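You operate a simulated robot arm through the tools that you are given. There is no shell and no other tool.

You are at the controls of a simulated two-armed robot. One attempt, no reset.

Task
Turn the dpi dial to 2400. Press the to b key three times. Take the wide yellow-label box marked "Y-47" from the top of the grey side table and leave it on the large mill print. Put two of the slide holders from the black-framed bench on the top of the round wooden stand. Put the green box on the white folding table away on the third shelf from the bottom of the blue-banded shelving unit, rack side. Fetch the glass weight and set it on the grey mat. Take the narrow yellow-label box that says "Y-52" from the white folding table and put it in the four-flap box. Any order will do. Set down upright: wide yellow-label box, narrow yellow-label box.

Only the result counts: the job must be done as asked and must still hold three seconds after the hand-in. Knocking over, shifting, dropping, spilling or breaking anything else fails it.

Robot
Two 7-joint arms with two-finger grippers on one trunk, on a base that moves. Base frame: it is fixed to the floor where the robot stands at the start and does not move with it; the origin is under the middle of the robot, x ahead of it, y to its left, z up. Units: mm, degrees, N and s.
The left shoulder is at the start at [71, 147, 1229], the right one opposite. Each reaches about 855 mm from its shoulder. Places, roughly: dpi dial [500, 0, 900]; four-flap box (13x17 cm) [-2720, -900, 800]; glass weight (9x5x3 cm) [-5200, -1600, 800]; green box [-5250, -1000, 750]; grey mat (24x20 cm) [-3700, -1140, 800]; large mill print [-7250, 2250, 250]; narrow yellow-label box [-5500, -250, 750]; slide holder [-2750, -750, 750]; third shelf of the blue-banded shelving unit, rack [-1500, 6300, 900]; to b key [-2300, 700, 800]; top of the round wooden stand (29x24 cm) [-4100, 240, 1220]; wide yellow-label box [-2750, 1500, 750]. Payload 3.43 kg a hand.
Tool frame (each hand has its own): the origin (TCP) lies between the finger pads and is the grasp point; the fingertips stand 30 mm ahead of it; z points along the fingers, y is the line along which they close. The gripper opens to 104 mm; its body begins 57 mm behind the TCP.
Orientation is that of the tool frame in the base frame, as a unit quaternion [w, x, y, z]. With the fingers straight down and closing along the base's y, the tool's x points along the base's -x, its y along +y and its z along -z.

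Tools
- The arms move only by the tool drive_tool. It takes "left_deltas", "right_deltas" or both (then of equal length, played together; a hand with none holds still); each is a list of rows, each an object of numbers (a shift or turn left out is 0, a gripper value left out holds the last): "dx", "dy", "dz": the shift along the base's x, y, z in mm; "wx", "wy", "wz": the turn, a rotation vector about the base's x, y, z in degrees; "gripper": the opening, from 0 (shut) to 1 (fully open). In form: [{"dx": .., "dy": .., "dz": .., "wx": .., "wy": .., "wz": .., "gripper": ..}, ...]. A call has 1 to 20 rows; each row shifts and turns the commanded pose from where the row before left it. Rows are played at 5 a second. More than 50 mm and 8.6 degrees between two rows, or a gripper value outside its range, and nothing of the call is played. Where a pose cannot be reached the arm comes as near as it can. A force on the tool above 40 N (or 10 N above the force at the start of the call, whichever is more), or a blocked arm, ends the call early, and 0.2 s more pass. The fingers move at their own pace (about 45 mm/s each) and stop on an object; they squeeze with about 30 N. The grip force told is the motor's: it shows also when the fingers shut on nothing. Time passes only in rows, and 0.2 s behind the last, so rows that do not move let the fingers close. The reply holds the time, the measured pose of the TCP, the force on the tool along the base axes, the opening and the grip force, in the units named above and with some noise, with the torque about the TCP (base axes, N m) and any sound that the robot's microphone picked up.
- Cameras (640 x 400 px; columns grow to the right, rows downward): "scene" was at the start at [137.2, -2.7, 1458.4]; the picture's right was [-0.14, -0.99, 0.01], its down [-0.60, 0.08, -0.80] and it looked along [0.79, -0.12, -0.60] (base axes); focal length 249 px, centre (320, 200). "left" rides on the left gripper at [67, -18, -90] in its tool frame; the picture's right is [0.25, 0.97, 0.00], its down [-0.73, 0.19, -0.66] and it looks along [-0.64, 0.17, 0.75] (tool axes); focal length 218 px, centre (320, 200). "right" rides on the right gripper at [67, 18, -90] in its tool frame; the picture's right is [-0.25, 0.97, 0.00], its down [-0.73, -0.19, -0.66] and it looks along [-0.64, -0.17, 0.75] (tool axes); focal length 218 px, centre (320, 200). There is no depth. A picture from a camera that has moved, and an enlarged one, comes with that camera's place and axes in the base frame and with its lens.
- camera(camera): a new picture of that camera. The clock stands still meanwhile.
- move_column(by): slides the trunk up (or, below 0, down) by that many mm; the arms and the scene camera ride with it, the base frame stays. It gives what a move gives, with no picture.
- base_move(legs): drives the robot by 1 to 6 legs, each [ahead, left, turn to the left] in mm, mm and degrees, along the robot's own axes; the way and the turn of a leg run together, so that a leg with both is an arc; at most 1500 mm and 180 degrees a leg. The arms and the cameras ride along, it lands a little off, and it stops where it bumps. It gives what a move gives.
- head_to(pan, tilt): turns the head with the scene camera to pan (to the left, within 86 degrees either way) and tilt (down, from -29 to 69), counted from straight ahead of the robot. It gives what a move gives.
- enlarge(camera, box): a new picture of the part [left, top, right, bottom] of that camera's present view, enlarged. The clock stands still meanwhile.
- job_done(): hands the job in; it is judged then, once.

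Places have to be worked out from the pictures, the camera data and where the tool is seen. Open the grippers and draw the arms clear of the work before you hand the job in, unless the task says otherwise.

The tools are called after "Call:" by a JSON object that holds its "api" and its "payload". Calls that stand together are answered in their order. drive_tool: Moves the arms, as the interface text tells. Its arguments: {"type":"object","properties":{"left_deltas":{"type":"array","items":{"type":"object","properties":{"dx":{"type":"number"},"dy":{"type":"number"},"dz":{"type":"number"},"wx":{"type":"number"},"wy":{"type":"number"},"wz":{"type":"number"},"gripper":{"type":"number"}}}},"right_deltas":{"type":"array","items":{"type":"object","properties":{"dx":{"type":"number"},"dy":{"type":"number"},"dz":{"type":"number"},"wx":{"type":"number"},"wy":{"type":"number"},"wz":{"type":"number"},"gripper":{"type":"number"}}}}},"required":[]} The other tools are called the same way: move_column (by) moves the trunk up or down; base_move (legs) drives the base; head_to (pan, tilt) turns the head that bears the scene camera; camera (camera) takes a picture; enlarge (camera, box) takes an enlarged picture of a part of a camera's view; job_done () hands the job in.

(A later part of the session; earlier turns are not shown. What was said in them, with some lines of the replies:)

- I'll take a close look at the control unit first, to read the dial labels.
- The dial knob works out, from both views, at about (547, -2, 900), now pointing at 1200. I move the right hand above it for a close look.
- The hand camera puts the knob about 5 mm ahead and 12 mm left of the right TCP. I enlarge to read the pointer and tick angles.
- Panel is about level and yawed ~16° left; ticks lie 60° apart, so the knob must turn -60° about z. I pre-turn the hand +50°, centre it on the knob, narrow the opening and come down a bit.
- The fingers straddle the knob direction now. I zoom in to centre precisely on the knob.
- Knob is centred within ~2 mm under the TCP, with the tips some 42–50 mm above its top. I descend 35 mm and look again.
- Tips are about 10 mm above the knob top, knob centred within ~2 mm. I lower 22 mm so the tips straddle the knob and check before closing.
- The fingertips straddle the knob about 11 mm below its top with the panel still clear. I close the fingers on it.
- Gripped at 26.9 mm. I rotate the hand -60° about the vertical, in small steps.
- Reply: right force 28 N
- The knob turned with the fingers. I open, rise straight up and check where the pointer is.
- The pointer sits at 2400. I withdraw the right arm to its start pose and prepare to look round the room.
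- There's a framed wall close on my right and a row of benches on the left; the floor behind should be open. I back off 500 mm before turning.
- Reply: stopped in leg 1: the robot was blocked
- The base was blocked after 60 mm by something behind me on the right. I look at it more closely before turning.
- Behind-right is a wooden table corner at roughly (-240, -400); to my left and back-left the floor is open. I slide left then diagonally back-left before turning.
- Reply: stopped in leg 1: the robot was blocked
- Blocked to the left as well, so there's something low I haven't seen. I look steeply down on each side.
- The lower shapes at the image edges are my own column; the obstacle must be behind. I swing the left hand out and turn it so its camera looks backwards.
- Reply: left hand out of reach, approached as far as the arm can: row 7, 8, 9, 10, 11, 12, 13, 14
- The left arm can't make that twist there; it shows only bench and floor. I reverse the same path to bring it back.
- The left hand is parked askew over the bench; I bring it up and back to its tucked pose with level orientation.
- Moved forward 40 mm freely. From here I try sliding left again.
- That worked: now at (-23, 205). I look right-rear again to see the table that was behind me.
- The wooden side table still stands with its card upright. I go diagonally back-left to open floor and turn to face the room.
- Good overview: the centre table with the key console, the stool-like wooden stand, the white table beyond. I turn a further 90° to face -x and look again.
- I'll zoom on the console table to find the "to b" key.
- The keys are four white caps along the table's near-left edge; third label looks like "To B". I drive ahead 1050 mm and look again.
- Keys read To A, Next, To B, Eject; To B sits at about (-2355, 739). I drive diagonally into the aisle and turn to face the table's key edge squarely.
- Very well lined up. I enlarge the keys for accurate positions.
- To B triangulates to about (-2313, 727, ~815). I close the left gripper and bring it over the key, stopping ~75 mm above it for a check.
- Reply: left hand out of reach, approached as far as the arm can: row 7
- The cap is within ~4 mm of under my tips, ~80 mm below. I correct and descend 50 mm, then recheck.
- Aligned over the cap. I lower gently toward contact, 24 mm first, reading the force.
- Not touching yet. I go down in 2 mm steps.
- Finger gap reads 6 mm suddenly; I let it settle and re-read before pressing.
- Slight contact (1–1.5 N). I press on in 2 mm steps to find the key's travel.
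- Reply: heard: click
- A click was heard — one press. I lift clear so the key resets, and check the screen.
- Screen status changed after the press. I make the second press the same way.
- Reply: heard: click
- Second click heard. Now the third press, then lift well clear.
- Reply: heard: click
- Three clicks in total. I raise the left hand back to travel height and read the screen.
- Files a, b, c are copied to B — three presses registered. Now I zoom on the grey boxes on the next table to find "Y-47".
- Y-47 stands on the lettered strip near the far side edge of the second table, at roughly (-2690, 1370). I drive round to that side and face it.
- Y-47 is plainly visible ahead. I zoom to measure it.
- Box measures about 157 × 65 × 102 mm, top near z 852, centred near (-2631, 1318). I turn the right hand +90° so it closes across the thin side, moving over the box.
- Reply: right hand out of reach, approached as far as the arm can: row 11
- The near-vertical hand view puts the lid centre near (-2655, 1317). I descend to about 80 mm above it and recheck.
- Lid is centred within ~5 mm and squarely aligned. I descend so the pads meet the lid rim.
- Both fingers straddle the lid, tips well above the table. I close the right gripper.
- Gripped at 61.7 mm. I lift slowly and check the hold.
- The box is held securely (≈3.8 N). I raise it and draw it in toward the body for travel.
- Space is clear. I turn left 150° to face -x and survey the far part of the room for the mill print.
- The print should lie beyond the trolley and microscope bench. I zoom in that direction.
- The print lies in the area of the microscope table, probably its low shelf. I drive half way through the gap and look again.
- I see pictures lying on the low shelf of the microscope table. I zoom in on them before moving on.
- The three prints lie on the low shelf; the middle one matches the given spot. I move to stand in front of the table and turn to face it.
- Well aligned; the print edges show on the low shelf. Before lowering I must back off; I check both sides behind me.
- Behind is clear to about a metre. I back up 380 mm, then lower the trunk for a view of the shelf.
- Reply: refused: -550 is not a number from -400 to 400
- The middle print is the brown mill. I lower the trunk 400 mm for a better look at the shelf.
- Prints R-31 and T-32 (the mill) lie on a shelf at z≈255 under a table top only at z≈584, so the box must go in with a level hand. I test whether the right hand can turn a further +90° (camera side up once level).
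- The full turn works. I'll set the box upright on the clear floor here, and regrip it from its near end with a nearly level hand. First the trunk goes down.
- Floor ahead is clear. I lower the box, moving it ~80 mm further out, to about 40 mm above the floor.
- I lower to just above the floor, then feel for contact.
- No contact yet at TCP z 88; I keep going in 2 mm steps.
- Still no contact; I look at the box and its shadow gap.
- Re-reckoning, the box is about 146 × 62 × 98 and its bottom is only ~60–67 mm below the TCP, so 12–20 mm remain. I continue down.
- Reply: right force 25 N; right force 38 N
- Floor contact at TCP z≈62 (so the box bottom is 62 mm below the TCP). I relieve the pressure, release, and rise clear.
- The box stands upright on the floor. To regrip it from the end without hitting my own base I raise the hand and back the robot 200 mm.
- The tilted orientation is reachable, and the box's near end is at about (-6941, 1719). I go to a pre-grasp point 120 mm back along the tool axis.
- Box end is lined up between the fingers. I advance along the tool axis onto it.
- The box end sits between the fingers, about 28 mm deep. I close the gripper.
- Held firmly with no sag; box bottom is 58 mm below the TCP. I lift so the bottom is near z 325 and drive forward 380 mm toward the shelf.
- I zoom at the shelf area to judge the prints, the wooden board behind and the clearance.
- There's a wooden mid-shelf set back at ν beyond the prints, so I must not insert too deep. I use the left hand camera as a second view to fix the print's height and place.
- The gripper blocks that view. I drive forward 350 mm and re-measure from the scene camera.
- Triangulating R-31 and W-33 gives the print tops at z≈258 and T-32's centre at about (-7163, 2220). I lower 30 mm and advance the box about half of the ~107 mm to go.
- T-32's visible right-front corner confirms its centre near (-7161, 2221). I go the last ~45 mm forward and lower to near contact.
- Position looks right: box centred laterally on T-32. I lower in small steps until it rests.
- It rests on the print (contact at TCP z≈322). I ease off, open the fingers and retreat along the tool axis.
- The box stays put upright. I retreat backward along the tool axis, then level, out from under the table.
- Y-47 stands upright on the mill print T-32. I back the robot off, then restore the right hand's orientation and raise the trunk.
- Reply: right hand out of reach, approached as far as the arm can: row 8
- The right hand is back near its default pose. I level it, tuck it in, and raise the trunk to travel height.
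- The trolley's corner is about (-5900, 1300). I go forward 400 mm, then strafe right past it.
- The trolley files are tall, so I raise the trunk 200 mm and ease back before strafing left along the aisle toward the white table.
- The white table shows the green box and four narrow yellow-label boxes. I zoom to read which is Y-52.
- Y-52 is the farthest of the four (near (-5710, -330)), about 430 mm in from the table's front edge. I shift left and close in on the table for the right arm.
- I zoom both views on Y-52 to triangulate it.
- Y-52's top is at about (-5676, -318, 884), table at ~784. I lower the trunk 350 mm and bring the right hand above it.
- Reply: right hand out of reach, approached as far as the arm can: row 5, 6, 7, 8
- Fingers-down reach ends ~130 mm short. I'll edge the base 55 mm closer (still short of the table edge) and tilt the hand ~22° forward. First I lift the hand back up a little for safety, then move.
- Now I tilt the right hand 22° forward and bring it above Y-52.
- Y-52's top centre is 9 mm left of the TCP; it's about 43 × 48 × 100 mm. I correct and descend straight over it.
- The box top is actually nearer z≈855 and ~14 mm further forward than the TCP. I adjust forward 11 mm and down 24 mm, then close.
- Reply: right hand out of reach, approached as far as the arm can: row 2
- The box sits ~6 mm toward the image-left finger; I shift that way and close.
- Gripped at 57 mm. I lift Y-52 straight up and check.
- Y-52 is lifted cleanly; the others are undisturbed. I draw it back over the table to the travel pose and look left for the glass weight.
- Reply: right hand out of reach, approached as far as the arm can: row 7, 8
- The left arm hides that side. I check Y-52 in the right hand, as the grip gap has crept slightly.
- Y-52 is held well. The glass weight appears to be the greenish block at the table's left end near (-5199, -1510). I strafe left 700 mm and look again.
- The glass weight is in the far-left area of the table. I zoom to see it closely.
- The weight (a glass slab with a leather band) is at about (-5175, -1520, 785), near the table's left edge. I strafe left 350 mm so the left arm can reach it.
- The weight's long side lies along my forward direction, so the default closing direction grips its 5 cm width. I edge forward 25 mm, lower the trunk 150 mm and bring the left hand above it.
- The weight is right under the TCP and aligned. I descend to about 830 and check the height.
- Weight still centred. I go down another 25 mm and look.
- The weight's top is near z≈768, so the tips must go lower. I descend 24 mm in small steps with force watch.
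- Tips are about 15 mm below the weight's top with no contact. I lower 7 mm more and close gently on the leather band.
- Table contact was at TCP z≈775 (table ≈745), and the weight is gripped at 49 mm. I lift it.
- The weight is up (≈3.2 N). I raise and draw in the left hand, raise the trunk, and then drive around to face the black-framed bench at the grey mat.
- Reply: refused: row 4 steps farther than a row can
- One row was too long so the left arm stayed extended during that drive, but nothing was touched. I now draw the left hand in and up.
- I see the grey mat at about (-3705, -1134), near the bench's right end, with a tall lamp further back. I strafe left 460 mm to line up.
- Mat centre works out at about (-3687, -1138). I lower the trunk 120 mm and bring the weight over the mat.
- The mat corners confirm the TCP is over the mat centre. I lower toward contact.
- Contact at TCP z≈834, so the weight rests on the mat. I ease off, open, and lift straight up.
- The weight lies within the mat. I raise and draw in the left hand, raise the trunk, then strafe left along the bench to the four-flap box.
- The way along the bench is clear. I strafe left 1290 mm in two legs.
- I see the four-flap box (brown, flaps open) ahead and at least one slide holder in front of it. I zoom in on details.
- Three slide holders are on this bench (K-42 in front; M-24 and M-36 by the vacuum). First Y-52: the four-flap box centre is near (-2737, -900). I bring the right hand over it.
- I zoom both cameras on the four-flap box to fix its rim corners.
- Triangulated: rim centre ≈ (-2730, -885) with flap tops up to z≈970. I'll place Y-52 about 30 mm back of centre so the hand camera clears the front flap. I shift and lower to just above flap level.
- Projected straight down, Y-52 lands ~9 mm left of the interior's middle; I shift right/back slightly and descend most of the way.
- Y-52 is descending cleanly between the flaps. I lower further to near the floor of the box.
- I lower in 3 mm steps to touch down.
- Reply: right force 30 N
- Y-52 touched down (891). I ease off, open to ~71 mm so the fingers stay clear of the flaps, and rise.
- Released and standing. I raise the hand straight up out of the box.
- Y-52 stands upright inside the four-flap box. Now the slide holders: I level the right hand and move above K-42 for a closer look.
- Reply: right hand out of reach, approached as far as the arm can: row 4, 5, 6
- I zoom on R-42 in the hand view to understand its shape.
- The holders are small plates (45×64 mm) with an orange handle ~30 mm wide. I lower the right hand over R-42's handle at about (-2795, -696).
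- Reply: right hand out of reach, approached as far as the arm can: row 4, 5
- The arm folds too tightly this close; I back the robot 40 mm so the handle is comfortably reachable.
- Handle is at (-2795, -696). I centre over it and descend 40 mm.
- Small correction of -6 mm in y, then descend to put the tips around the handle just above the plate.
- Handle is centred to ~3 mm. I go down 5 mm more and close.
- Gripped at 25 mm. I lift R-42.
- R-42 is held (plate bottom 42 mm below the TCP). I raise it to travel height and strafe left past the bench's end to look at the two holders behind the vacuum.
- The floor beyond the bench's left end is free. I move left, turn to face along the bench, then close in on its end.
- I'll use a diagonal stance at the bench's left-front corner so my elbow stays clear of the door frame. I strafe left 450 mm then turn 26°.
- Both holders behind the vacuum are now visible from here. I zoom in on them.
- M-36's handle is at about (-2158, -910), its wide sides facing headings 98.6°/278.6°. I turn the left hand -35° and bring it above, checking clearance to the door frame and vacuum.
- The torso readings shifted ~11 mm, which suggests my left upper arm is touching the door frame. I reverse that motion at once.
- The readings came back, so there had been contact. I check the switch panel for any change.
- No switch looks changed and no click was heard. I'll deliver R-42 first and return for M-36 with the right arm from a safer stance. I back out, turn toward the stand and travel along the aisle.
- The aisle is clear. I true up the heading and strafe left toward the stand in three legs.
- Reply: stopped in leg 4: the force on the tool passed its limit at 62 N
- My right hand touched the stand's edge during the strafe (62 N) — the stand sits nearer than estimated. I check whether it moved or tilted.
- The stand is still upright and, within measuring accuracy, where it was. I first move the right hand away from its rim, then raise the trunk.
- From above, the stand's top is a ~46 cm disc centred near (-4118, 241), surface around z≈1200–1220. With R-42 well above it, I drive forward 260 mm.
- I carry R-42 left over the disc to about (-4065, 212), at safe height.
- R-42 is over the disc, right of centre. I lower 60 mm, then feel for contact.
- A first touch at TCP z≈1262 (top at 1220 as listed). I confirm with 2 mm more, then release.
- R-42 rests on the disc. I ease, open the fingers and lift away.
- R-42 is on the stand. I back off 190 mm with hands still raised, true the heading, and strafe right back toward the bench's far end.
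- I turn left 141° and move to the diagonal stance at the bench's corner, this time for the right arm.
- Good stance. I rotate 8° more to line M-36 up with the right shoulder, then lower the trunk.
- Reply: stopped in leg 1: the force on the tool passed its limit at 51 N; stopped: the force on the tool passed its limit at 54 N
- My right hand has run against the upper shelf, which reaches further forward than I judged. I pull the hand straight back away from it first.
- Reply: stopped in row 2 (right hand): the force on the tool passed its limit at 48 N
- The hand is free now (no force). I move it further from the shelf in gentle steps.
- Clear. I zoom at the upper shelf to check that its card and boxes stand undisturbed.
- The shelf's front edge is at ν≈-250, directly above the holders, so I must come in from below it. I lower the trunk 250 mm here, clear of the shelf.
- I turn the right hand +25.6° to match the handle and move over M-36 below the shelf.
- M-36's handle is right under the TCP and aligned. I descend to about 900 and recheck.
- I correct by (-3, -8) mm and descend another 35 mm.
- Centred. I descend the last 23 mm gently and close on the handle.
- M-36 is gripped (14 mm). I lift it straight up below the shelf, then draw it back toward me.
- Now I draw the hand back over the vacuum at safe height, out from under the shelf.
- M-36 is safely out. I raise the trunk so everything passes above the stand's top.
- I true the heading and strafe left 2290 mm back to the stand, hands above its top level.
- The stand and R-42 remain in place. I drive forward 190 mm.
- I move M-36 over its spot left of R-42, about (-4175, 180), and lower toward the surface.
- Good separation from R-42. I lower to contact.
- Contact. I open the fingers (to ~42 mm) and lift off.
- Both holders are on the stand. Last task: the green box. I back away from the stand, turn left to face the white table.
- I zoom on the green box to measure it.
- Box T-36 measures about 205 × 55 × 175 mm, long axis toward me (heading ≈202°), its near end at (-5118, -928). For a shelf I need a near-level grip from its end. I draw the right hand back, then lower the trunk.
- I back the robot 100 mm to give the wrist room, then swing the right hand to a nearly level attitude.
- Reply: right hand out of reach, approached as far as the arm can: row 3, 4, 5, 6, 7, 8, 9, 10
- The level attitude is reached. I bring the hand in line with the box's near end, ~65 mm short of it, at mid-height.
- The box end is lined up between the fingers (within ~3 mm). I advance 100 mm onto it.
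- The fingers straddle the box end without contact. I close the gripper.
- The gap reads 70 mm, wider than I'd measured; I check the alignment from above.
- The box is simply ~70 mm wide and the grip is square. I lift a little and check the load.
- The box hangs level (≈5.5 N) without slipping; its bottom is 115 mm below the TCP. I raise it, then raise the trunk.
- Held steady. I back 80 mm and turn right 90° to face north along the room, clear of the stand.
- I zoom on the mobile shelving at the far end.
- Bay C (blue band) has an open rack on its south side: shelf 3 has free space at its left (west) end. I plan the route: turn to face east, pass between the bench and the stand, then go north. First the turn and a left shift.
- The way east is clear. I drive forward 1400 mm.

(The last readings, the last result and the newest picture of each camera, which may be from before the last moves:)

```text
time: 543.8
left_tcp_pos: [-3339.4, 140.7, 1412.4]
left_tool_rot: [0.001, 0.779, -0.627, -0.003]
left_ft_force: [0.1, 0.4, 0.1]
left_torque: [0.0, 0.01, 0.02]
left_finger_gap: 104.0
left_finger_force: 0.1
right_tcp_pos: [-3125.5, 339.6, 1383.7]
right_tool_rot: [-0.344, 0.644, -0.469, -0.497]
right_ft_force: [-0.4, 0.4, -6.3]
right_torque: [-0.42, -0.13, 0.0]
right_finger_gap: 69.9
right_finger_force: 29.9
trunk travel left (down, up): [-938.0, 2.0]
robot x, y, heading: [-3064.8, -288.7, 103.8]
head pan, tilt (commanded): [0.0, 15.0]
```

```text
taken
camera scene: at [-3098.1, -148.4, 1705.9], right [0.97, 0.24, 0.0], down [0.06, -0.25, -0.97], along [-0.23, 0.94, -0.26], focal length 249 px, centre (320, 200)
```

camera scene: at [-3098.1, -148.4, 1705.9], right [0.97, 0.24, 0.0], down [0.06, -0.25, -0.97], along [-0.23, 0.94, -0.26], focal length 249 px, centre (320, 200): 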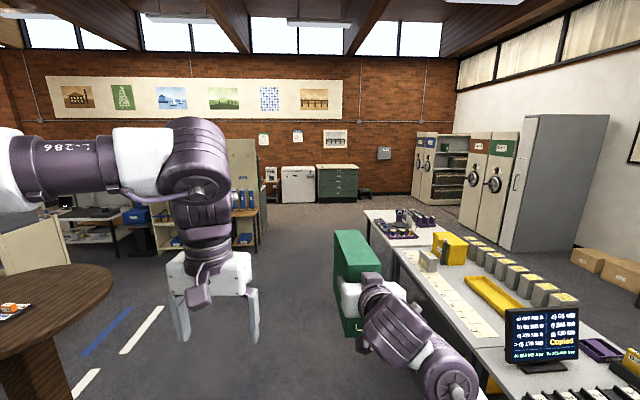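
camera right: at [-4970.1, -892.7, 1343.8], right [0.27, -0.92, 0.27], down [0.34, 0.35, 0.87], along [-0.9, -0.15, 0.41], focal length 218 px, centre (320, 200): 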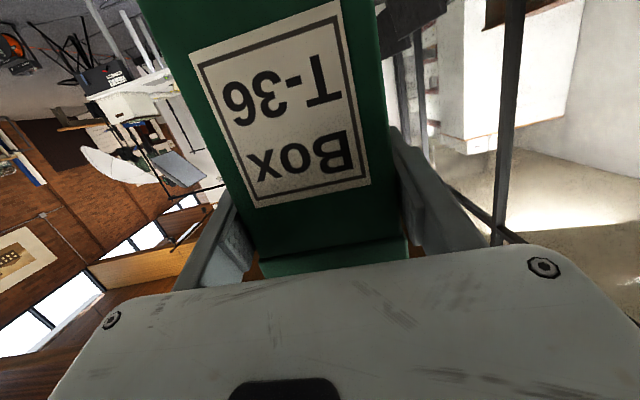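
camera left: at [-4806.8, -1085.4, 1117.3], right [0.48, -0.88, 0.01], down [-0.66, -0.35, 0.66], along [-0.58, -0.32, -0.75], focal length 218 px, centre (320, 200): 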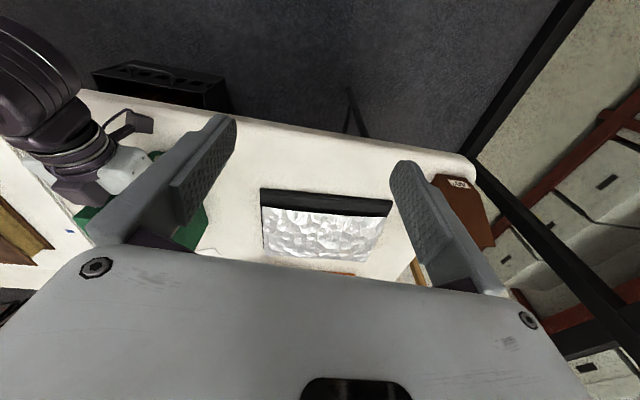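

Clear ahead. I align to 107° and drive north 3.8 m in three legs.

Call:
{"api": "base_move", "payload": {"legs": [[0, 0, 3.3], [1270, 0, 0], [1270, 0, 0], [1270, 0, 0]]}}

Call:
{"api": "head_to", "payload": {"pan": -45, "tilt": 15}}

Call:
{"api": "camera", "payload": {"camera": "scene"}}

```text
time: 562.7
left_tcp_pos: [-4503.0, 3772.1, 1412.4]
left_tool_rot: [0.001, 0.794, -0.608, -0.005]
left_ft_force: [0.6, -0.2, 0.1]
left_torque: [0.0, 0.01, 0.01]
left_finger_gap: 103.8
left_finger_force: 0.2
right_tcp_pos: [-4300.4, 3982.4, 1384.1]
right_tool_rot: [-0.332, 0.655, -0.452, -0.506]
right_ft_force: [0.0, 0.3, -5.5]
right_torque: [-0.43, -0.16, 0.03]
right_finger_gap: 69.9
right_finger_force: 30.3
trunk travel left (down, up): [-938.0, 2.0]
robot x, y, heading: [-4211.3, 3357.9, 106.4]
head pan, tilt (commanded): [0.0, 15.0]
```

```text
time: 563.8
left_tcp_pos: [-4502.9, 3773.2, 1411.2]
left_tool_rot: [0.002, 0.794, -0.608, -0.004]
left_ft_force: [-0.3, 0.3, 0.3]
left_torque: [-0.01, -0.02, 0.02]
left_finger_gap: 104.3
left_finger_force: 0.1
right_tcp_pos: [-4302.1, 3983.2, 1383.6]
right_tool_rot: [-0.332, 0.655, -0.452, -0.506]
right_ft_force: [0.3, -0.1, -6.9]
right_torque: [-0.41, -0.19, -0.02]
right_finger_gap: 69.9
right_finger_force: 30.4
trunk travel left (down, up): [-938.0, 2.0]
robot x, y, heading: [-4206.7, 3358.2, 106.9]
head pan, tilt (commanded): [-45.0, 15.0]
```

```text
taken
camera scene: at [-4177.7, 3490.6, 1706.0], right [0.88, -0.47, 0.0], down [-0.12, -0.23, -0.97], along [0.46, 0.85, -0.26], focal length 249 px, centre (320, 200)
```

scene: 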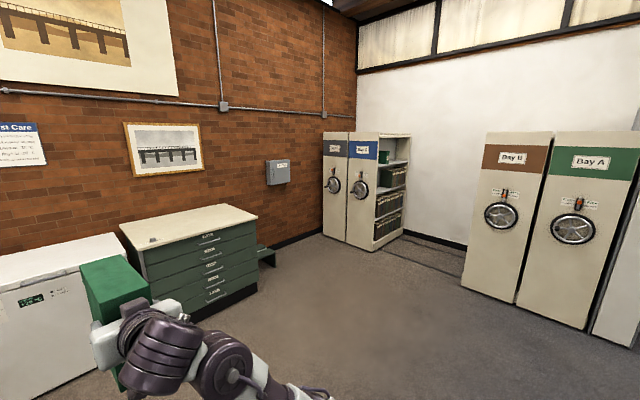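

Bay C's rack plane is at ν≈6410, its west end at δ≈-20; Bay B's north side at ν≈5210. I drive diagonally to a point west of the aisle and face north again.

Call:
{"api": "base_move", "payload": {"legs": [[0, 0, -59], [1130, 0, 0], [1130, 0, 0], [0, 0, 59]]}}

Call:
{"api": "head_to", "payload": {"pan": -50, "tilt": 25}}

Call:
{"api": "camera", "payload": {"camera": "scene"}}

```text
time: 580.3
left_tcp_pos: [-2943.0, 5430.9, 1413.2]
left_tool_rot: [0.003, 0.794, -0.608, -0.005]
left_ft_force: [0.0, -0.2, -0.5]
left_torque: [-0.02, 0.0, 0.01]
left_finger_gap: 103.9
left_finger_force: 0.1
right_tcp_pos: [-2741.9, 5641.8, 1382.8]
right_tool_rot: [-0.332, 0.655, -0.454, -0.505]
right_ft_force: [0.6, -0.9, -6.0]
right_torque: [-0.38, -0.18, -0.02]
right_finger_gap: 69.5
right_finger_force: 30.1
trunk travel left (down, up): [-938.0, 2.0]
robot x, y, heading: [-2649.7, 5013.5, 106.5]
head pan, tilt (commanded): [-45.0, 15.0]
```

```text
time: 581.0
left_tcp_pos: [-2945.7, 5431.2, 1411.8]
left_tool_rot: [0.001, 0.793, -0.609, -0.003]
left_ft_force: [-0.2, -0.2, 1.1]
left_torque: [0.02, 0.02, -0.01]
left_finger_gap: 104.0
left_finger_force: 0.0
right_tcp_pos: [-2741.0, 5641.7, 1383.4]
right_tool_rot: [-0.333, 0.654, -0.454, -0.505]
right_ft_force: [0.6, -0.7, -5.0]
right_torque: [-0.42, -0.15, 0.01]
right_finger_gap: 69.8
right_finger_force: 30.4
trunk travel left (down, up): [-938.0, 2.0]
robot x, y, heading: [-2648.3, 5014.2, 106.7]
head pan, tilt (commanded): [-50.0, 25.0]
```

```text
taken
camera scene: at [-2613.7, 5142.3, 1689.8], right [0.83, -0.55, 0.0], down [-0.23, -0.35, -0.91], along [0.5, 0.76, -0.42], focal length 249 px, centre (320, 200)
```

scene: 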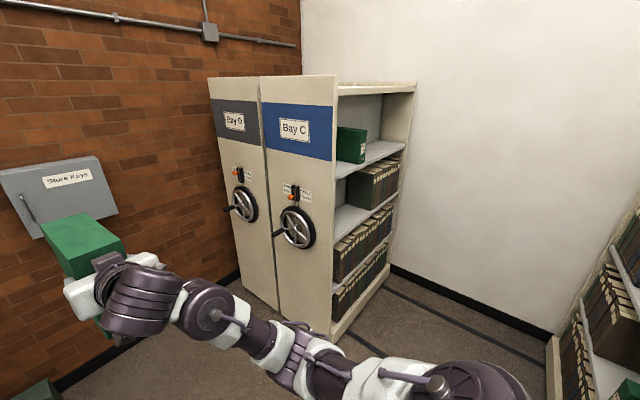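

I zoom on the rack to count the shelves and find the free slot.

Call:
{"api": "enlarge", "payload": {"camera": "scene", "box": [300, 70, 430, 350]}}

```text
1.43 times, centred on (365, 210) of scene
camera zoom: at [-2613.7, 5142.3, 1689.8], right [0.83, -0.55, 0.0], down [-0.23, -0.35, -0.91], along [0.5, 0.76, -0.42], focal length 356 px, centre (256, 186)
```

zoom: 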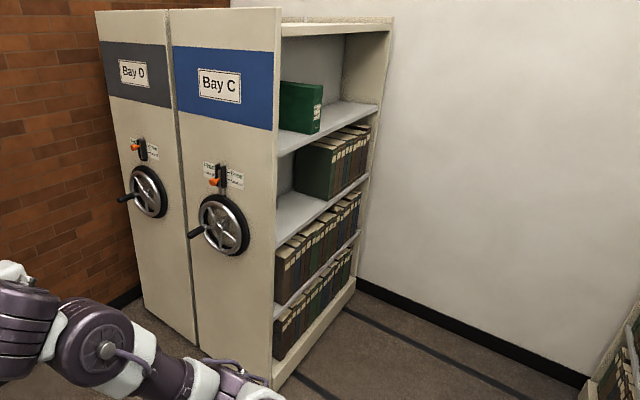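

Shelf 3 (books to the right) has ~470 mm free at its left end; spacing ≈370 mm. I strafe right toward the aisle mouth in two steps, checking in between.

Call:
{"api": "base_move", "payload": {"legs": [[0, -600, 0.4]]}}

Call:
{"api": "head_to", "payload": {"pan": -30, "tilt": 20}}

Call:
{"api": "camera", "payload": {"camera": "scene"}}

Call:
{"api": "head_to", "payload": {"pan": -86, "tilt": 30}}

Call:
{"api": "camera", "payload": {"camera": "scene"}}

```text
time: 584.4
left_tcp_pos: [-2380.1, 5600.0, 1412.2]
left_tool_rot: [0.001, 0.796, -0.605, -0.003]
left_ft_force: [-0.4, -0.4, 0.1]
left_torque: [0.02, -0.05, 0.01]
left_finger_gap: 104.0
left_finger_force: 0.0
right_tcp_pos: [-2178.2, 5811.3, 1383.5]
right_tool_rot: [-0.33, 0.657, -0.45, -0.506]
right_ft_force: [-0.6, -0.4, -5.1]
right_torque: [-0.43, -0.18, -0.04]
right_finger_gap: 70.0
right_finger_force: 30.1
trunk travel left (down, up): [-938.0, 2.0]
robot x, y, heading: [-2075.1, 5187.1, 107.1]
head pan, tilt (commanded): [-50.0, 25.0]
```

```text
time: 585.2
left_tcp_pos: [-2377.7, 5600.9, 1412.3]
left_tool_rot: [0.002, 0.797, -0.604, -0.004]
left_ft_force: [0.0, 0.7, -0.2]
left_torque: [0.0, 0.0, -0.02]
left_finger_gap: 103.9
left_finger_force: 0.0
right_tcp_pos: [-2177.1, 5812.8, 1384.0]
right_tool_rot: [-0.33, 0.657, -0.45, -0.507]
right_ft_force: [0.0, -0.6, -6.2]
right_torque: [-0.4, -0.16, 0.02]
right_finger_gap: 69.6
right_finger_force: 30.4
trunk travel left (down, up): [-938.0, 2.0]
robot x, y, heading: [-2076.7, 5189.0, 107.2]
head pan, tilt (commanded): [-30.0, 20.0]
```

```text
taken
camera scene: at [-2072.1, 5329.3, 1697.8], right [0.97, -0.22, 0.0], down [-0.08, -0.33, -0.94], along [0.21, 0.92, -0.34], focal length 249 px, centre (320, 200)
```

scene: 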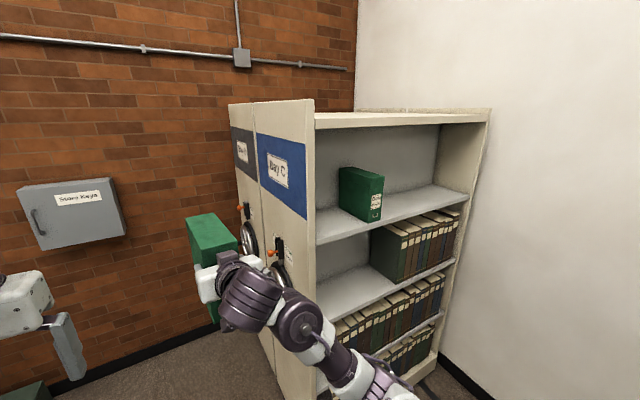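

```text
time: 586.4
left_tcp_pos: [-2377.4, 5599.9, 1412.8]
left_tool_rot: [0.002, 0.796, -0.605, -0.003]
left_ft_force: [0.8, 0.3, -1.2]
left_torque: [-0.01, 0.01, 0.0]
left_finger_gap: 104.3
left_finger_force: 0.1
right_tcp_pos: [-2176.7, 5812.2, 1382.8]
right_tool_rot: [-0.33, 0.657, -0.45, -0.507]
right_ft_force: [-0.6, 0.1, -6.2]
right_torque: [-0.41, -0.16, -0.01]
right_finger_gap: 69.7
right_finger_force: 30.5
trunk travel left (down, up): [-938.0, 2.0]
robot x, y, heading: [-2078.7, 5189.0, 107.2]
head pan, tilt (commanded): [-85.9, 30.0]
```

```text
taken
camera scene: at [-2009.1, 5271.2, 1681.9], right [0.36, -0.93, 0.0], down [-0.47, -0.18, -0.87], along [0.81, 0.31, -0.5], focal length 249 px, centre (320, 200)
```

scene: 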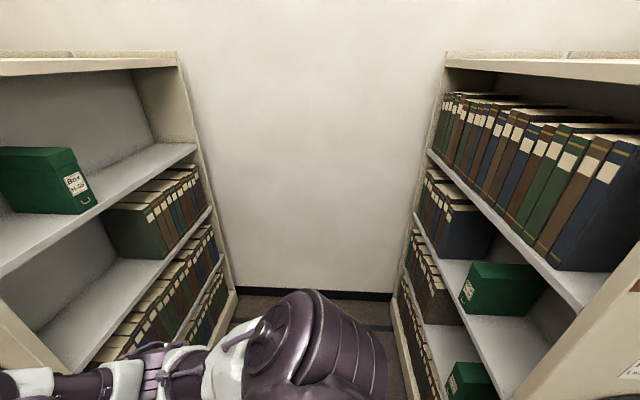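

Aisle walls are at ν≈5166 and 6385; the free part of shelf 3 runs δ≈+25…-410. I back 50 mm, strafe right 540 mm so the box lines up at δ≈-150.

Call:
{"api": "base_move", "payload": {"legs": [[-50, 0, 0], [0, -540, 0]]}}

Call:
{"api": "head_to", "payload": {"pan": -15, "tilt": 30}}

Call:
{"api": "camera", "payload": {"camera": "scene"}}

```text
time: 590.1
left_tcp_pos: [-1844.0, 5711.9, 1411.9]
left_tool_rot: [0.001, 0.794, -0.608, -0.003]
left_ft_force: [-0.4, 0.1, -0.2]
left_torque: [-0.01, -0.01, -0.01]
left_finger_gap: 103.9
left_finger_force: 0.0
right_tcp_pos: [-1641.9, 5922.2, 1382.4]
right_tool_rot: [-0.333, 0.656, -0.452, -0.505]
right_ft_force: [0.0, -0.8, -6.3]
right_torque: [-0.38, -0.15, 0.0]
right_finger_gap: 69.7
right_finger_force: 30.5
trunk travel left (down, up): [-938.0, 2.0]
robot x, y, heading: [-1544.5, 5299.7, 106.9]
head pan, tilt (commanded): [-85.9, 30.0]
```

```text
time: 591.5
left_tcp_pos: [-1841.7, 5713.3, 1412.5]
left_tool_rot: [0.002, 0.794, -0.608, -0.003]
left_ft_force: [0.5, 0.7, 0.8]
left_torque: [0.01, -0.03, 0.03]
left_finger_gap: 104.0
left_finger_force: 0.1
right_tcp_pos: [-1638.7, 5922.3, 1384.4]
right_tool_rot: [-0.332, 0.655, -0.452, -0.506]
right_ft_force: [-0.3, 0.9, -6.1]
right_torque: [-0.4, -0.18, 0.0]
right_finger_gap: 69.6
right_finger_force: 30.3
trunk travel left (down, up): [-938.0, 2.0]
robot x, y, heading: [-1544.3, 5298.1, 106.6]
head pan, tilt (commanded): [-15.0, 30.0]
```

```text
taken
camera scene: at [-1562.1, 5438.4, 1681.8], right [1.0, 0.03, 0.0], down [0.01, -0.5, -0.87], along [-0.03, 0.87, -0.5], focal length 249 px, centre (320, 200)
```

scene: 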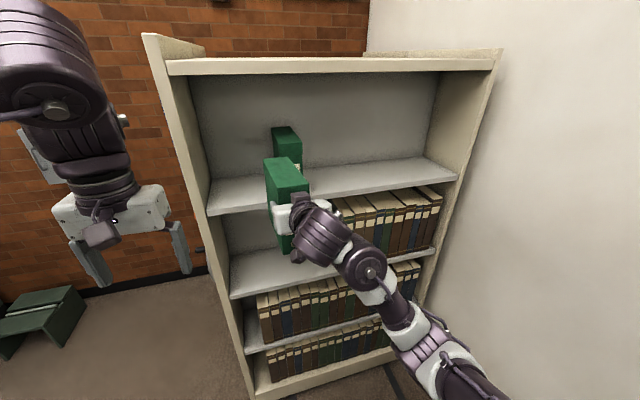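

Well placed: the box is in front of the free part of shelf 3. I lower the trunk 345 mm so the box bottom is about 20 mm above the shelf.

Call:
{"api": "move_column", "payload": {"by": -345}}

Call:
{"api": "camera", "payload": {"camera": "scene"}}

Call:
{"api": "camera", "payload": {"camera": "right"}}

```text
time: 594.9
left_tcp_pos: [-1841.2, 5711.3, 1068.2]
left_tool_rot: [0.001, 0.794, -0.607, -0.004]
left_ft_force: [0.8, 0.3, -0.2]
left_torque: [0.0, 0.04, -0.01]
left_finger_gap: 104.0
left_finger_force: 0.1
right_tcp_pos: [-1639.8, 5924.1, 1038.3]
right_tool_rot: [-0.332, 0.655, -0.452, -0.505]
right_ft_force: [0.0, 0.1, -5.4]
right_torque: [-0.39, -0.21, 0.01]
right_finger_gap: 69.6
right_finger_force: 29.5
trunk travel left (down, up): [-593.0, 347.0]
robot x, y, heading: [-1543.5, 5300.5, 106.7]
head pan, tilt (commanded): [-15.0, 30.0]
```

```text
taken
camera scene: at [-1562.0, 5437.9, 1336.8], right [1.0, 0.03, 0.0], down [0.02, -0.5, -0.87], along [-0.03, 0.87, -0.5], focal length 249 px, centre (320, 200)
```

scene: 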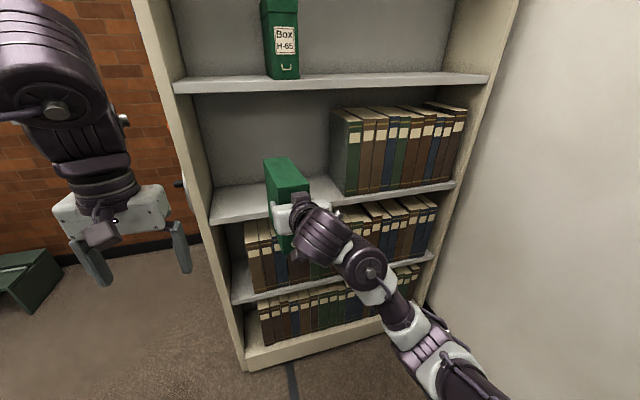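

```text
taken
camera right: at [-1617.3, 5819.2, 998.1], right [-0.92, -0.29, 0.27], down [0.36, -0.33, 0.87], along [-0.17, 0.9, 0.41], focal length 218 px, centre (320, 200)
```

right: 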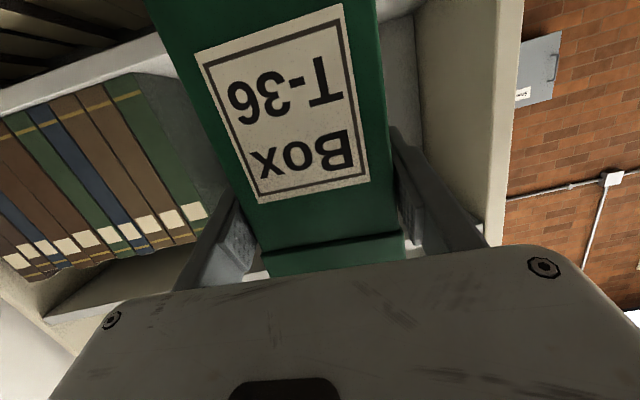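

Box T-36 is in line with the free slot, bottom ~25–45 mm above the shelf. I square it up by 5° and drive forward 120 mm so its far end just enters.

Call:
{"api": "drive_tool", "payload": {"right_deltas": [{"wz": -5}, {}]}}

Call:
{"api": "base_move", "payload": {"legs": [[120, 0, 0]]}}

Call:
{"api": "camera", "payload": {"camera": "scene"}}

Call:
{"api": "camera", "payload": {"camera": "right"}}

```text
time: 595.5
left_tcp_pos: [-1841.4, 5712.1, 1066.9]
left_tool_rot: [0.002, 0.794, -0.608, -0.004]
left_ft_force: [-0.4, -0.1, 0.3]
left_torque: [0.01, 0.02, -0.02]
left_finger_gap: 104.2
left_finger_force: 0.2
right_tcp_pos: [-1640.7, 5922.8, 1037.5]
right_tool_rot: [-0.353, 0.636, -0.479, -0.491]
right_ft_force: [1.1, 0.2, -5.5]
right_torque: [-0.45, -0.16, -0.01]
right_finger_gap: 69.5
right_finger_force: 30.1
trunk travel left (down, up): [-593.0, 347.0]
robot x, y, heading: [-1541.8, 5301.6, 106.9]
head pan, tilt (commanded): [-15.0, 30.0]
```

```text
time: 596.8
left_tcp_pos: [-1876.3, 5825.1, 1068.4]
left_tool_rot: [0.002, 0.795, -0.607, -0.004]
left_ft_force: [-0.5, -1.6, 0.1]
left_torque: [0.0, 0.0, 0.01]
left_finger_gap: 104.0
left_finger_force: 0.1
right_tcp_pos: [-1674.3, 6036.5, 1039.1]
right_tool_rot: [-0.353, 0.636, -0.479, -0.492]
right_ft_force: [-0.1, -0.9, -5.6]
right_torque: [-0.43, -0.12, -0.01]
right_finger_gap: 69.9
right_finger_force: 29.8
trunk travel left (down, up): [-593.0, 347.0]
robot x, y, heading: [-1577.2, 5417.8, 107.0]
head pan, tilt (commanded): [-15.0, 30.0]
```

```text
taken
camera scene: at [-1596.7, 5551.6, 1336.9], right [1.0, 0.03, 0.0], down [0.02, -0.5, -0.87], along [-0.03, 0.87, -0.5], focal length 249 px, centre (320, 200)
```

scene: 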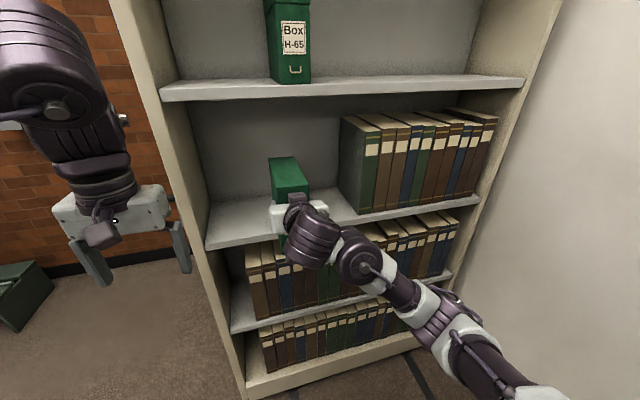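

```text
taken
camera right: at [-1662.1, 5931.2, 998.3], right [-0.94, -0.22, 0.27], down [0.33, -0.36, 0.87], along [-0.09, 0.91, 0.41], focal length 218 px, centre (320, 200)
```

right: 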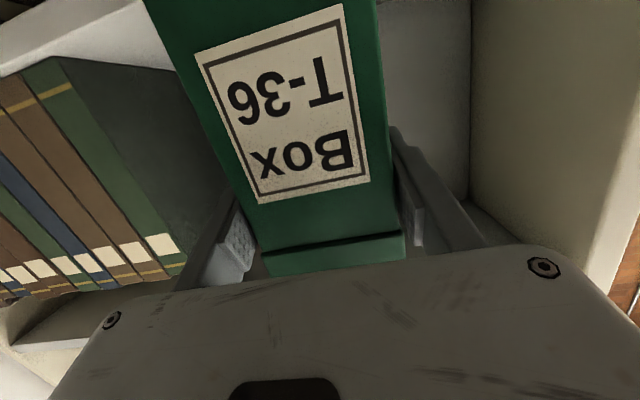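

No contact, good clearance. I drive in another 120 mm.

Call:
{"api": "base_move", "payload": {"legs": [[120, 0, 0]]}}

Call:
{"api": "camera", "payload": {"camera": "scene"}}

Call:
{"api": "camera", "payload": {"camera": "right"}}

```text
time: 598.0
left_tcp_pos: [-1911.5, 5937.5, 1068.0]
left_tool_rot: [0.001, 0.796, -0.606, -0.003]
left_ft_force: [0.3, -0.4, 0.2]
left_torque: [0.01, 0.0, 0.01]
left_finger_gap: 104.2
left_finger_force: 0.0
right_tcp_pos: [-1710.9, 6149.3, 1037.5]
right_tool_rot: [-0.352, 0.636, -0.478, -0.492]
right_ft_force: [-0.1, -0.1, -6.1]
right_torque: [-0.44, -0.13, -0.03]
right_finger_gap: 69.9
right_finger_force: 29.8
trunk travel left (down, up): [-593.0, 347.0]
robot x, y, heading: [-1612.4, 5531.0, 107.0]
head pan, tilt (commanded): [-15.0, 30.0]
```

```text
taken
camera scene: at [-1631.3, 5664.4, 1336.9], right [1.0, 0.03, 0.0], down [0.02, -0.5, -0.87], along [-0.03, 0.87, -0.5], focal length 249 px, centre (320, 200)
```

scene: 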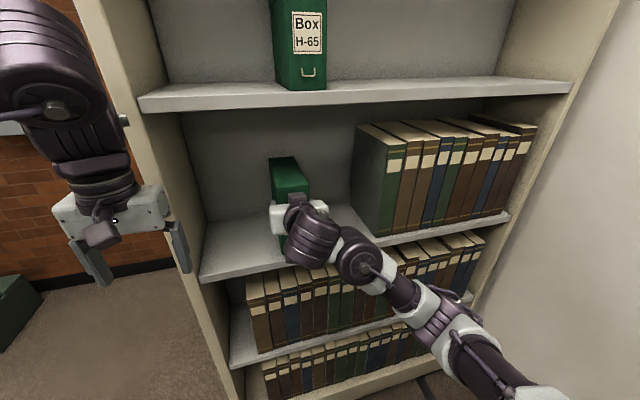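

```text
taken
camera right: at [-1697.3, 6043.8, 998.1], right [-0.94, -0.22, 0.27], down [0.33, -0.36, 0.87], along [-0.1, 0.91, 0.41], focal length 218 px, centre (320, 200)
```

right: 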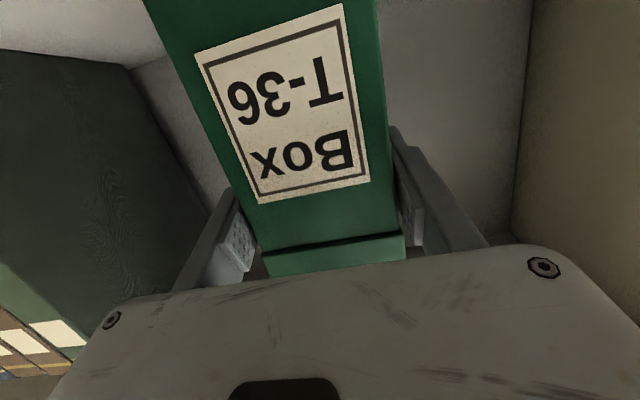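

I extend the arm ~52 mm more so the whole box is over the shelf, then lower by small steps to contact.

Call:
{"api": "drive_tool", "payload": {"right_deltas": [{"dx": -5, "dy": 16.5}, {"dx": -5, "dy": 16.5}, {"dx": -5, "dy": 16.5}, {}]}}

Call:
{"api": "drive_tool", "payload": {"right_deltas": [{"dz": -5}, {"dz": -4}, {"dz": -3}, {}]}}

Call:
{"api": "drive_tool", "payload": {"right_deltas": [{"dz": -3}, {"dz": -3}, {}]}}

```text
time: 598.8
left_tcp_pos: [-1907.3, 5931.4, 1069.5]
left_tool_rot: [0.002, 0.795, -0.606, -0.006]
left_ft_force: [-0.2, -0.3, 0.8]
left_torque: [-0.02, 0.0, -0.01]
left_finger_gap: 104.1
left_finger_force: 0.0
right_tcp_pos: [-1722.8, 6181.5, 1039.5]
right_tool_rot: [-0.354, 0.638, -0.474, -0.493]
right_ft_force: [10.5, -29.2, -3.6]
right_torque: [-0.02, -0.01, 0.89]
right_finger_gap: 69.8
right_finger_force: 29.7
trunk travel left (down, up): [-593.0, 347.0]
robot x, y, heading: [-1611.5, 5521.5, 106.9]
head pan, tilt (commanded): [-15.0, 30.0]
stopped in row 3 (right hand): the force on the tool passed its limit at 82 N (the readings are from after the stop); the commanded pose is now the measured one
```

```text
time: 599.8
left_tcp_pos: [-1908.8, 5931.1, 1070.4]
left_tool_rot: [-0.001, 0.796, -0.606, -0.007]
left_ft_force: [0.7, 0.4, -0.4]
left_torque: [-0.01, 0.01, 0.01]
left_finger_gap: 103.9
left_finger_force: 0.2
right_tcp_pos: [-1723.3, 6183.4, 1028.3]
right_tool_rot: [-0.354, 0.637, -0.474, -0.494]
right_ft_force: [9.2, -27.2, 7.8]
right_torque: [-0.21, -0.02, 1.35]
right_finger_gap: 69.7
right_finger_force: 30.9
trunk travel left (down, up): [-593.0, 347.0]
robot x, y, heading: [-1614.7, 5521.6, 106.9]
head pan, tilt (commanded): [-15.0, 30.0]
```

```text
time: 600.5
left_tcp_pos: [-1912.4, 5930.9, 1071.0]
left_tool_rot: [-0.002, 0.796, -0.605, -0.007]
left_ft_force: [-0.1, -0.7, -0.4]
left_torque: [0.0, 0.01, -0.04]
left_finger_gap: 104.2
left_finger_force: 0.1
right_tcp_pos: [-1724.5, 6182.9, 1025.3]
right_tool_rot: [-0.355, 0.636, -0.474, -0.495]
right_ft_force: [-2.3, -8.8, 32.9]
right_torque: [0.17, -0.65, -0.17]
right_finger_gap: 70.2
right_finger_force: 30.0
trunk travel left (down, up): [-593.0, 347.0]
robot x, y, heading: [-1610.6, 5524.4, 107.0]
head pan, tilt (commanded): [-15.0, 30.0]
```

The far end met the rack's back and the box is now pressed on the shelf. I look before easing off.

Call:
{"api": "camera", "payload": {"camera": "scene"}}

Call:
{"api": "enlarge", "payload": {"camera": "scene", "box": [180, 120, 400, 300]}}

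Call:
{"api": "camera", "payload": {"camera": "right"}}

```text
taken
camera scene: at [-1630.8, 5655.6, 1338.0], right [1.0, 0.03, 0.0], down [0.02, -0.49, -0.87], along [-0.03, 0.87, -0.49], focal length 249 px, centre (320, 200)
```

scene: 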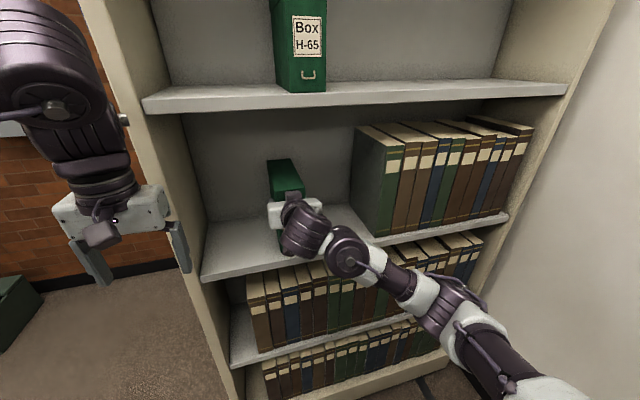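

```text
2.22 times, centred on (290, 210) of scene
camera zoom: at [-1630.8, 5655.6, 1338.0], right [1.0, 0.03, 0.0], down [0.02, -0.49, -0.87], along [-0.03, 0.87, -0.49], focal length 554 px, centre (387, 178)
```

zoom: 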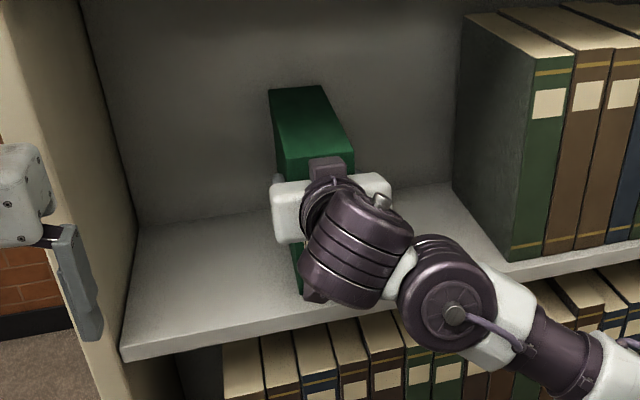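

```text
taken
camera right: at [-1710.4, 6078.8, 983.5], right [-0.94, -0.23, 0.26], down [0.33, -0.36, 0.87], along [-0.1, 0.9, 0.42], focal length 218 px, centre (320, 200)
```

right: 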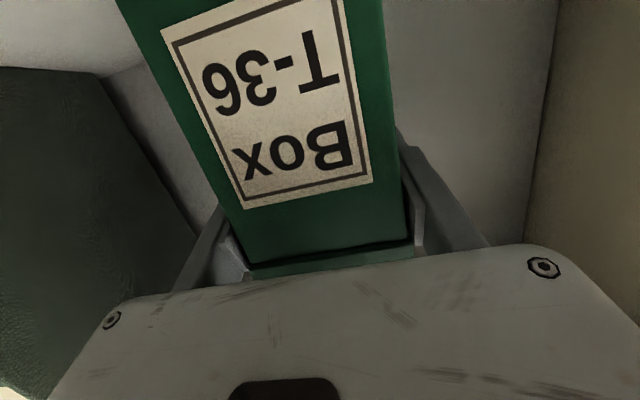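

The box is fully on shelf 3, against the back panel. I relieve the pressure slightly and open the fingers.

Call:
{"api": "drive_tool", "payload": {"right_deltas": [{"dz": 2, "dx": 0.6, "dy": -2}, {"dz": 1}, {}]}}

Call:
{"api": "drive_tool", "payload": {"right_deltas": [{"gripper": 0.85}, {}, {}, {}]}}

Call:
{"api": "enlarge", "payload": {"camera": "scene", "box": [180, 120, 400, 300]}}

```text
time: 601.4
left_tcp_pos: [-1912.7, 5933.0, 1069.1]
left_tool_rot: [-0.001, 0.796, -0.606, -0.005]
left_ft_force: [-0.3, -0.3, 0.1]
left_torque: [-0.03, 0.03, -0.01]
left_finger_gap: 103.9
left_finger_force: 0.1
right_tcp_pos: [-1723.7, 6182.4, 1023.9]
right_tool_rot: [-0.354, 0.637, -0.475, -0.493]
right_ft_force: [-5.4, 0.7, 24.4]
right_torque: [0.42, -0.24, 0.52]
right_finger_gap: 69.8
right_finger_force: 29.5
trunk travel left (down, up): [-593.0, 347.0]
robot x, y, heading: [-1612.3, 5524.9, 106.8]
head pan, tilt (commanded): [-15.0, 30.0]
```

```text
time: 602.4
left_tcp_pos: [-1910.6, 5936.2, 1068.5]
left_tool_rot: [0.001, 0.795, -0.606, -0.005]
left_ft_force: [-0.2, 0.0, -0.5]
left_torque: [0.0, -0.03, -0.02]
left_finger_gap: 103.9
left_finger_force: 0.1
right_tcp_pos: [-1722.0, 6184.9, 1021.9]
right_tool_rot: [-0.353, 0.638, -0.476, -0.492]
right_ft_force: [-0.1, 0.4, 0.3]
right_torque: [0.01, 0.02, 0.0]
right_finger_gap: 88.4
right_finger_force: 0.2
trunk travel left (down, up): [-593.0, 347.0]
robot x, y, heading: [-1613.4, 5526.5, 106.6]
head pan, tilt (commanded): [-15.0, 30.0]
```

```text
2.22 times, centred on (290, 210) of scene
camera zoom: at [-1630.6, 5662.3, 1336.9], right [1.0, 0.03, 0.0], down [0.02, -0.5, -0.87], along [-0.03, 0.87, -0.5], focal length 554 px, centre (387, 178)
```

zoom: 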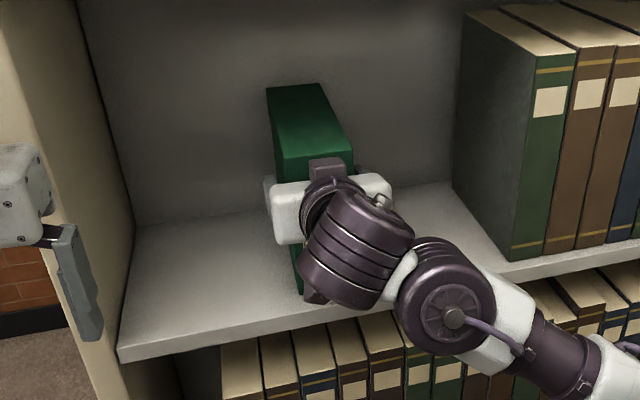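

Released with no load. I withdraw the hand straight back out of the rack.

Call:
{"api": "drive_tool", "payload": {"right_deltas": [{"dx": 3, "dy": -9.5}, {"dx": 5.8, "dy": -19.1}, {"dx": 5.8, "dy": -19.1}, {"dx": 5.8, "dy": -19.1}, {"dx": 5.8, "dy": -19.1}, {"dx": 5.8, "dy": -19.1}, {}]}}

Call:
{"api": "camera", "payload": {"camera": "scene"}}

Call:
{"api": "camera", "payload": {"camera": "right"}}

```text
time: 604.0
left_tcp_pos: [-1911.0, 5935.7, 1069.8]
left_tool_rot: [0.002, 0.796, -0.606, -0.005]
left_ft_force: [0.5, -0.3, -0.2]
left_torque: [0.01, 0.0, 0.0]
left_finger_gap: 103.9
left_finger_force: 0.1
right_tcp_pos: [-1692.0, 6082.0, 1021.9]
right_tool_rot: [-0.353, 0.638, -0.477, -0.491]
right_ft_force: [-0.1, -0.4, 0.5]
right_torque: [0.02, 0.01, 0.03]
right_finger_gap: 88.6
right_finger_force: 0.0
trunk travel left (down, up): [-593.0, 347.0]
robot x, y, heading: [-1612.7, 5526.2, 107.1]
head pan, tilt (commanded): [-15.0, 30.0]
```

```text
taken
camera scene: at [-1630.7, 5662.9, 1336.9], right [1.0, 0.03, 0.0], down [0.02, -0.5, -0.87], along [-0.03, 0.87, -0.5], focal length 249 px, centre (320, 200)
```

scene: 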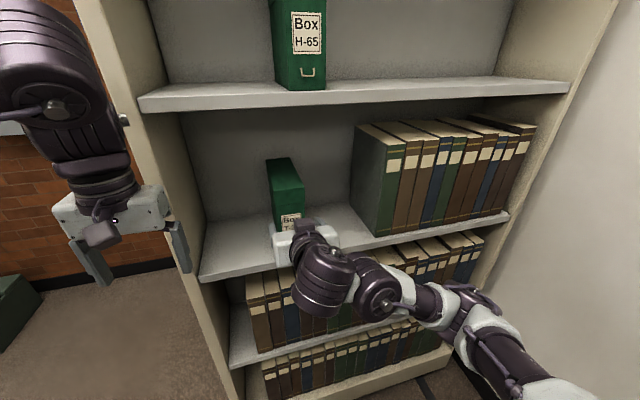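

```text
taken
camera right: at [-1677.4, 5976.6, 982.1], right [-0.94, -0.22, 0.26], down [0.33, -0.36, 0.88], along [-0.1, 0.91, 0.41], focal length 218 px, centre (320, 200)
```

right: 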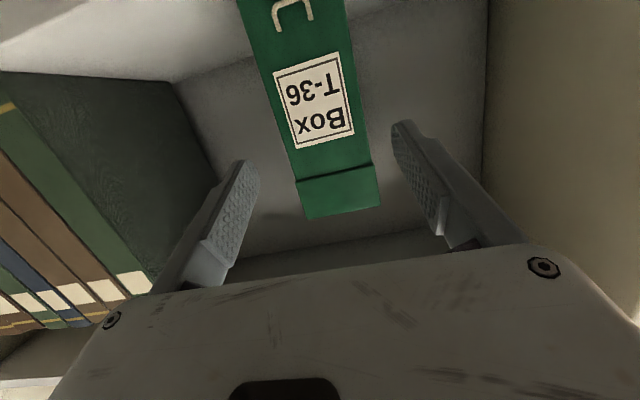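

The green box stands on the third shelf. I back the robot 200 mm, then check the result.

Call:
{"api": "base_move", "payload": {"legs": [[-200, 0, 0]]}}

Call:
{"api": "camera", "payload": {"camera": "scene"}}

Call:
{"api": "enlarge", "payload": {"camera": "scene", "box": [140, 20, 520, 320]}}

```text
time: 605.5
left_tcp_pos: [-1852.0, 5750.1, 1067.7]
left_tool_rot: [0.0, 0.795, -0.607, -0.004]
left_ft_force: [-0.1, -0.3, -0.1]
left_torque: [0.03, 0.01, 0.04]
left_finger_gap: 103.7
left_finger_force: 0.1
right_tcp_pos: [-1631.4, 5893.3, 1022.1]
right_tool_rot: [-0.354, 0.637, -0.478, -0.491]
right_ft_force: [0.7, 0.2, -0.8]
right_torque: [0.02, 0.02, -0.01]
right_finger_gap: 88.3
right_finger_force: 0.0
trunk travel left (down, up): [-593.0, 347.0]
robot x, y, heading: [-1554.3, 5334.9, 106.9]
head pan, tilt (commanded): [-15.0, 30.0]
```

```text
taken
camera scene: at [-1573.4, 5474.9, 1336.9], right [1.0, 0.03, 0.0], down [0.02, -0.5, -0.87], along [-0.03, 0.87, -0.5], focal length 249 px, centre (320, 200)
```

scene: 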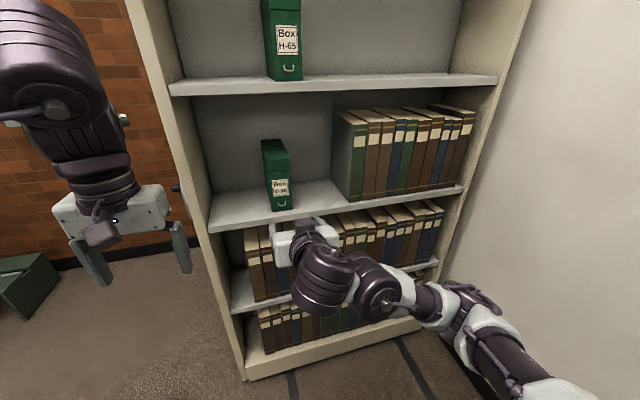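

```text
1.33 times, centred on (330, 170) of scene
camera zoom: at [-1573.4, 5474.9, 1336.9], right [1.0, 0.03, 0.0], down [0.02, -0.5, -0.87], along [-0.03, 0.87, -0.5], focal length 332 px, centre (307, 240)
```

zoom: 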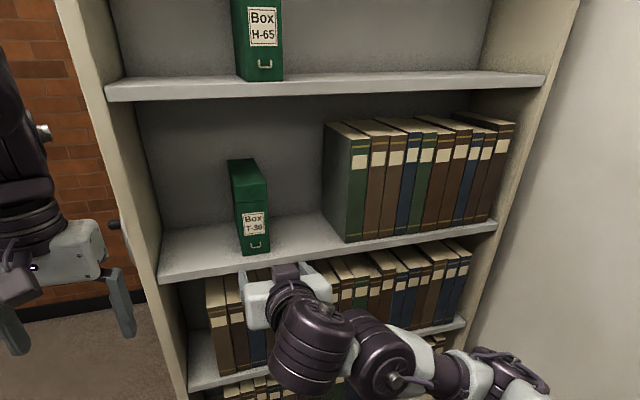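

Box T-36 stands upright on the third shelf from the bottom, next to the books. I open both grippers fully and draw the right hand further clear.

Call:
{"api": "drive_tool", "payload": {"right_deltas": [{"dx": 3, "dy": -10, "gripper": 1.0}, {"dx": 3, "dy": -10}, {}, {}], "left_deltas": [{"gripper": 1.0}, {}, {}, {}]}}

Call:
{"api": "camera", "payload": {"camera": "scene"}}

```text
time: 606.5
left_tcp_pos: [-1853.0, 5749.4, 1069.3]
left_tool_rot: [0.001, 0.795, -0.607, -0.004]
left_ft_force: [-0.1, 0.5, 0.7]
left_torque: [0.03, -0.01, -0.01]
left_finger_gap: 104.1
left_finger_force: 0.0
right_tcp_pos: [-1627.2, 5872.7, 1022.8]
right_tool_rot: [-0.354, 0.637, -0.477, -0.491]
right_ft_force: [-0.4, 0.6, 0.8]
right_torque: [-0.01, 0.02, -0.03]
right_finger_gap: 103.9
right_finger_force: 0.0
trunk travel left (down, up): [-593.0, 347.0]
robot x, y, heading: [-1554.3, 5336.0, 106.5]
head pan, tilt (commanded): [-15.0, 30.0]
```

```text
taken
camera scene: at [-1573.5, 5475.0, 1336.9], right [1.0, 0.03, 0.0], down [0.02, -0.5, -0.87], along [-0.03, 0.87, -0.5], focal length 249 px, centre (320, 200)
```

scene: 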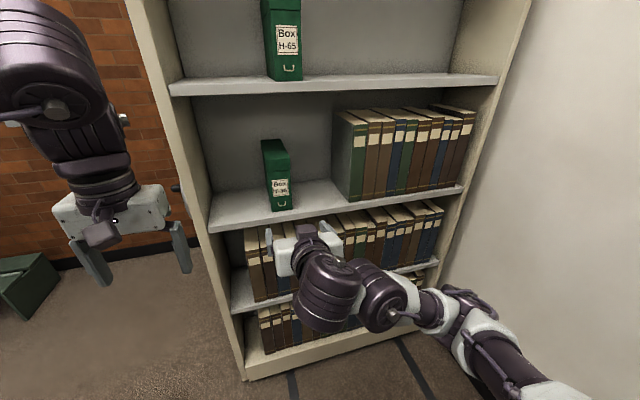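

All seven tasks are finished: dial at 2400, three key presses, Y-47 on the mill print, R-42 and M-36 on the stand, green box on shelf 3, weight on the mat, Y-52 in the four-flap box. Both grippers are open and the arms are clear, so I hand the job in.

Call:
{"api": "job_done", "payload": {}}

```text
The job is handed in.
```

I finished all seven tasks and handed the job in. A few bumps along the way could count against it under the "nothing shifted" rule.

**Results**
- **Dpi dial:** it points to 2400. The scanner was switched off, so I could only check it by eye.
- **To b key:** I pressed it three times and heard a click each time. The screen showed three files copied to B.
- **Y-47:** it stands upright on the mill print on the microscope table's low shelf. Its near end hangs slightly past the front edge of the print.
- **Slide holders:** R-42 and M-36 are on the round wooden stand.
- **Green box:** it stands on the third shelf from the bottom in the Bay C rack, the blue-banded unit.
- **Glass weight:** it lies on the grey mat.
- **Y-52:** it stands upright in the four-flap box.

**Contacts with other things**
- **Wooden side table:** near the start I backed into it. Its card was still standing afterwards, but I can't rule out that the table moved slightly.
- **Wooden stand:** my right hand hit its edge at 62 N while I was carrying R-42. It stayed upright, and its position afterwards matched earlier views to within about 20 mm.
- **Door frame and switch panel:** my left upper arm touched something there, and I pulled back at once. I heard no click, and the switches looked the same before and after.
- **Upper shelf of the black-framed bench:** my right hand pressed against it at about 50 N. The books and card on it looked undisturbed.
- **Bay C rack:** the green box met its back panel at 82 N as it went in. I saw no sign that the unit moved.
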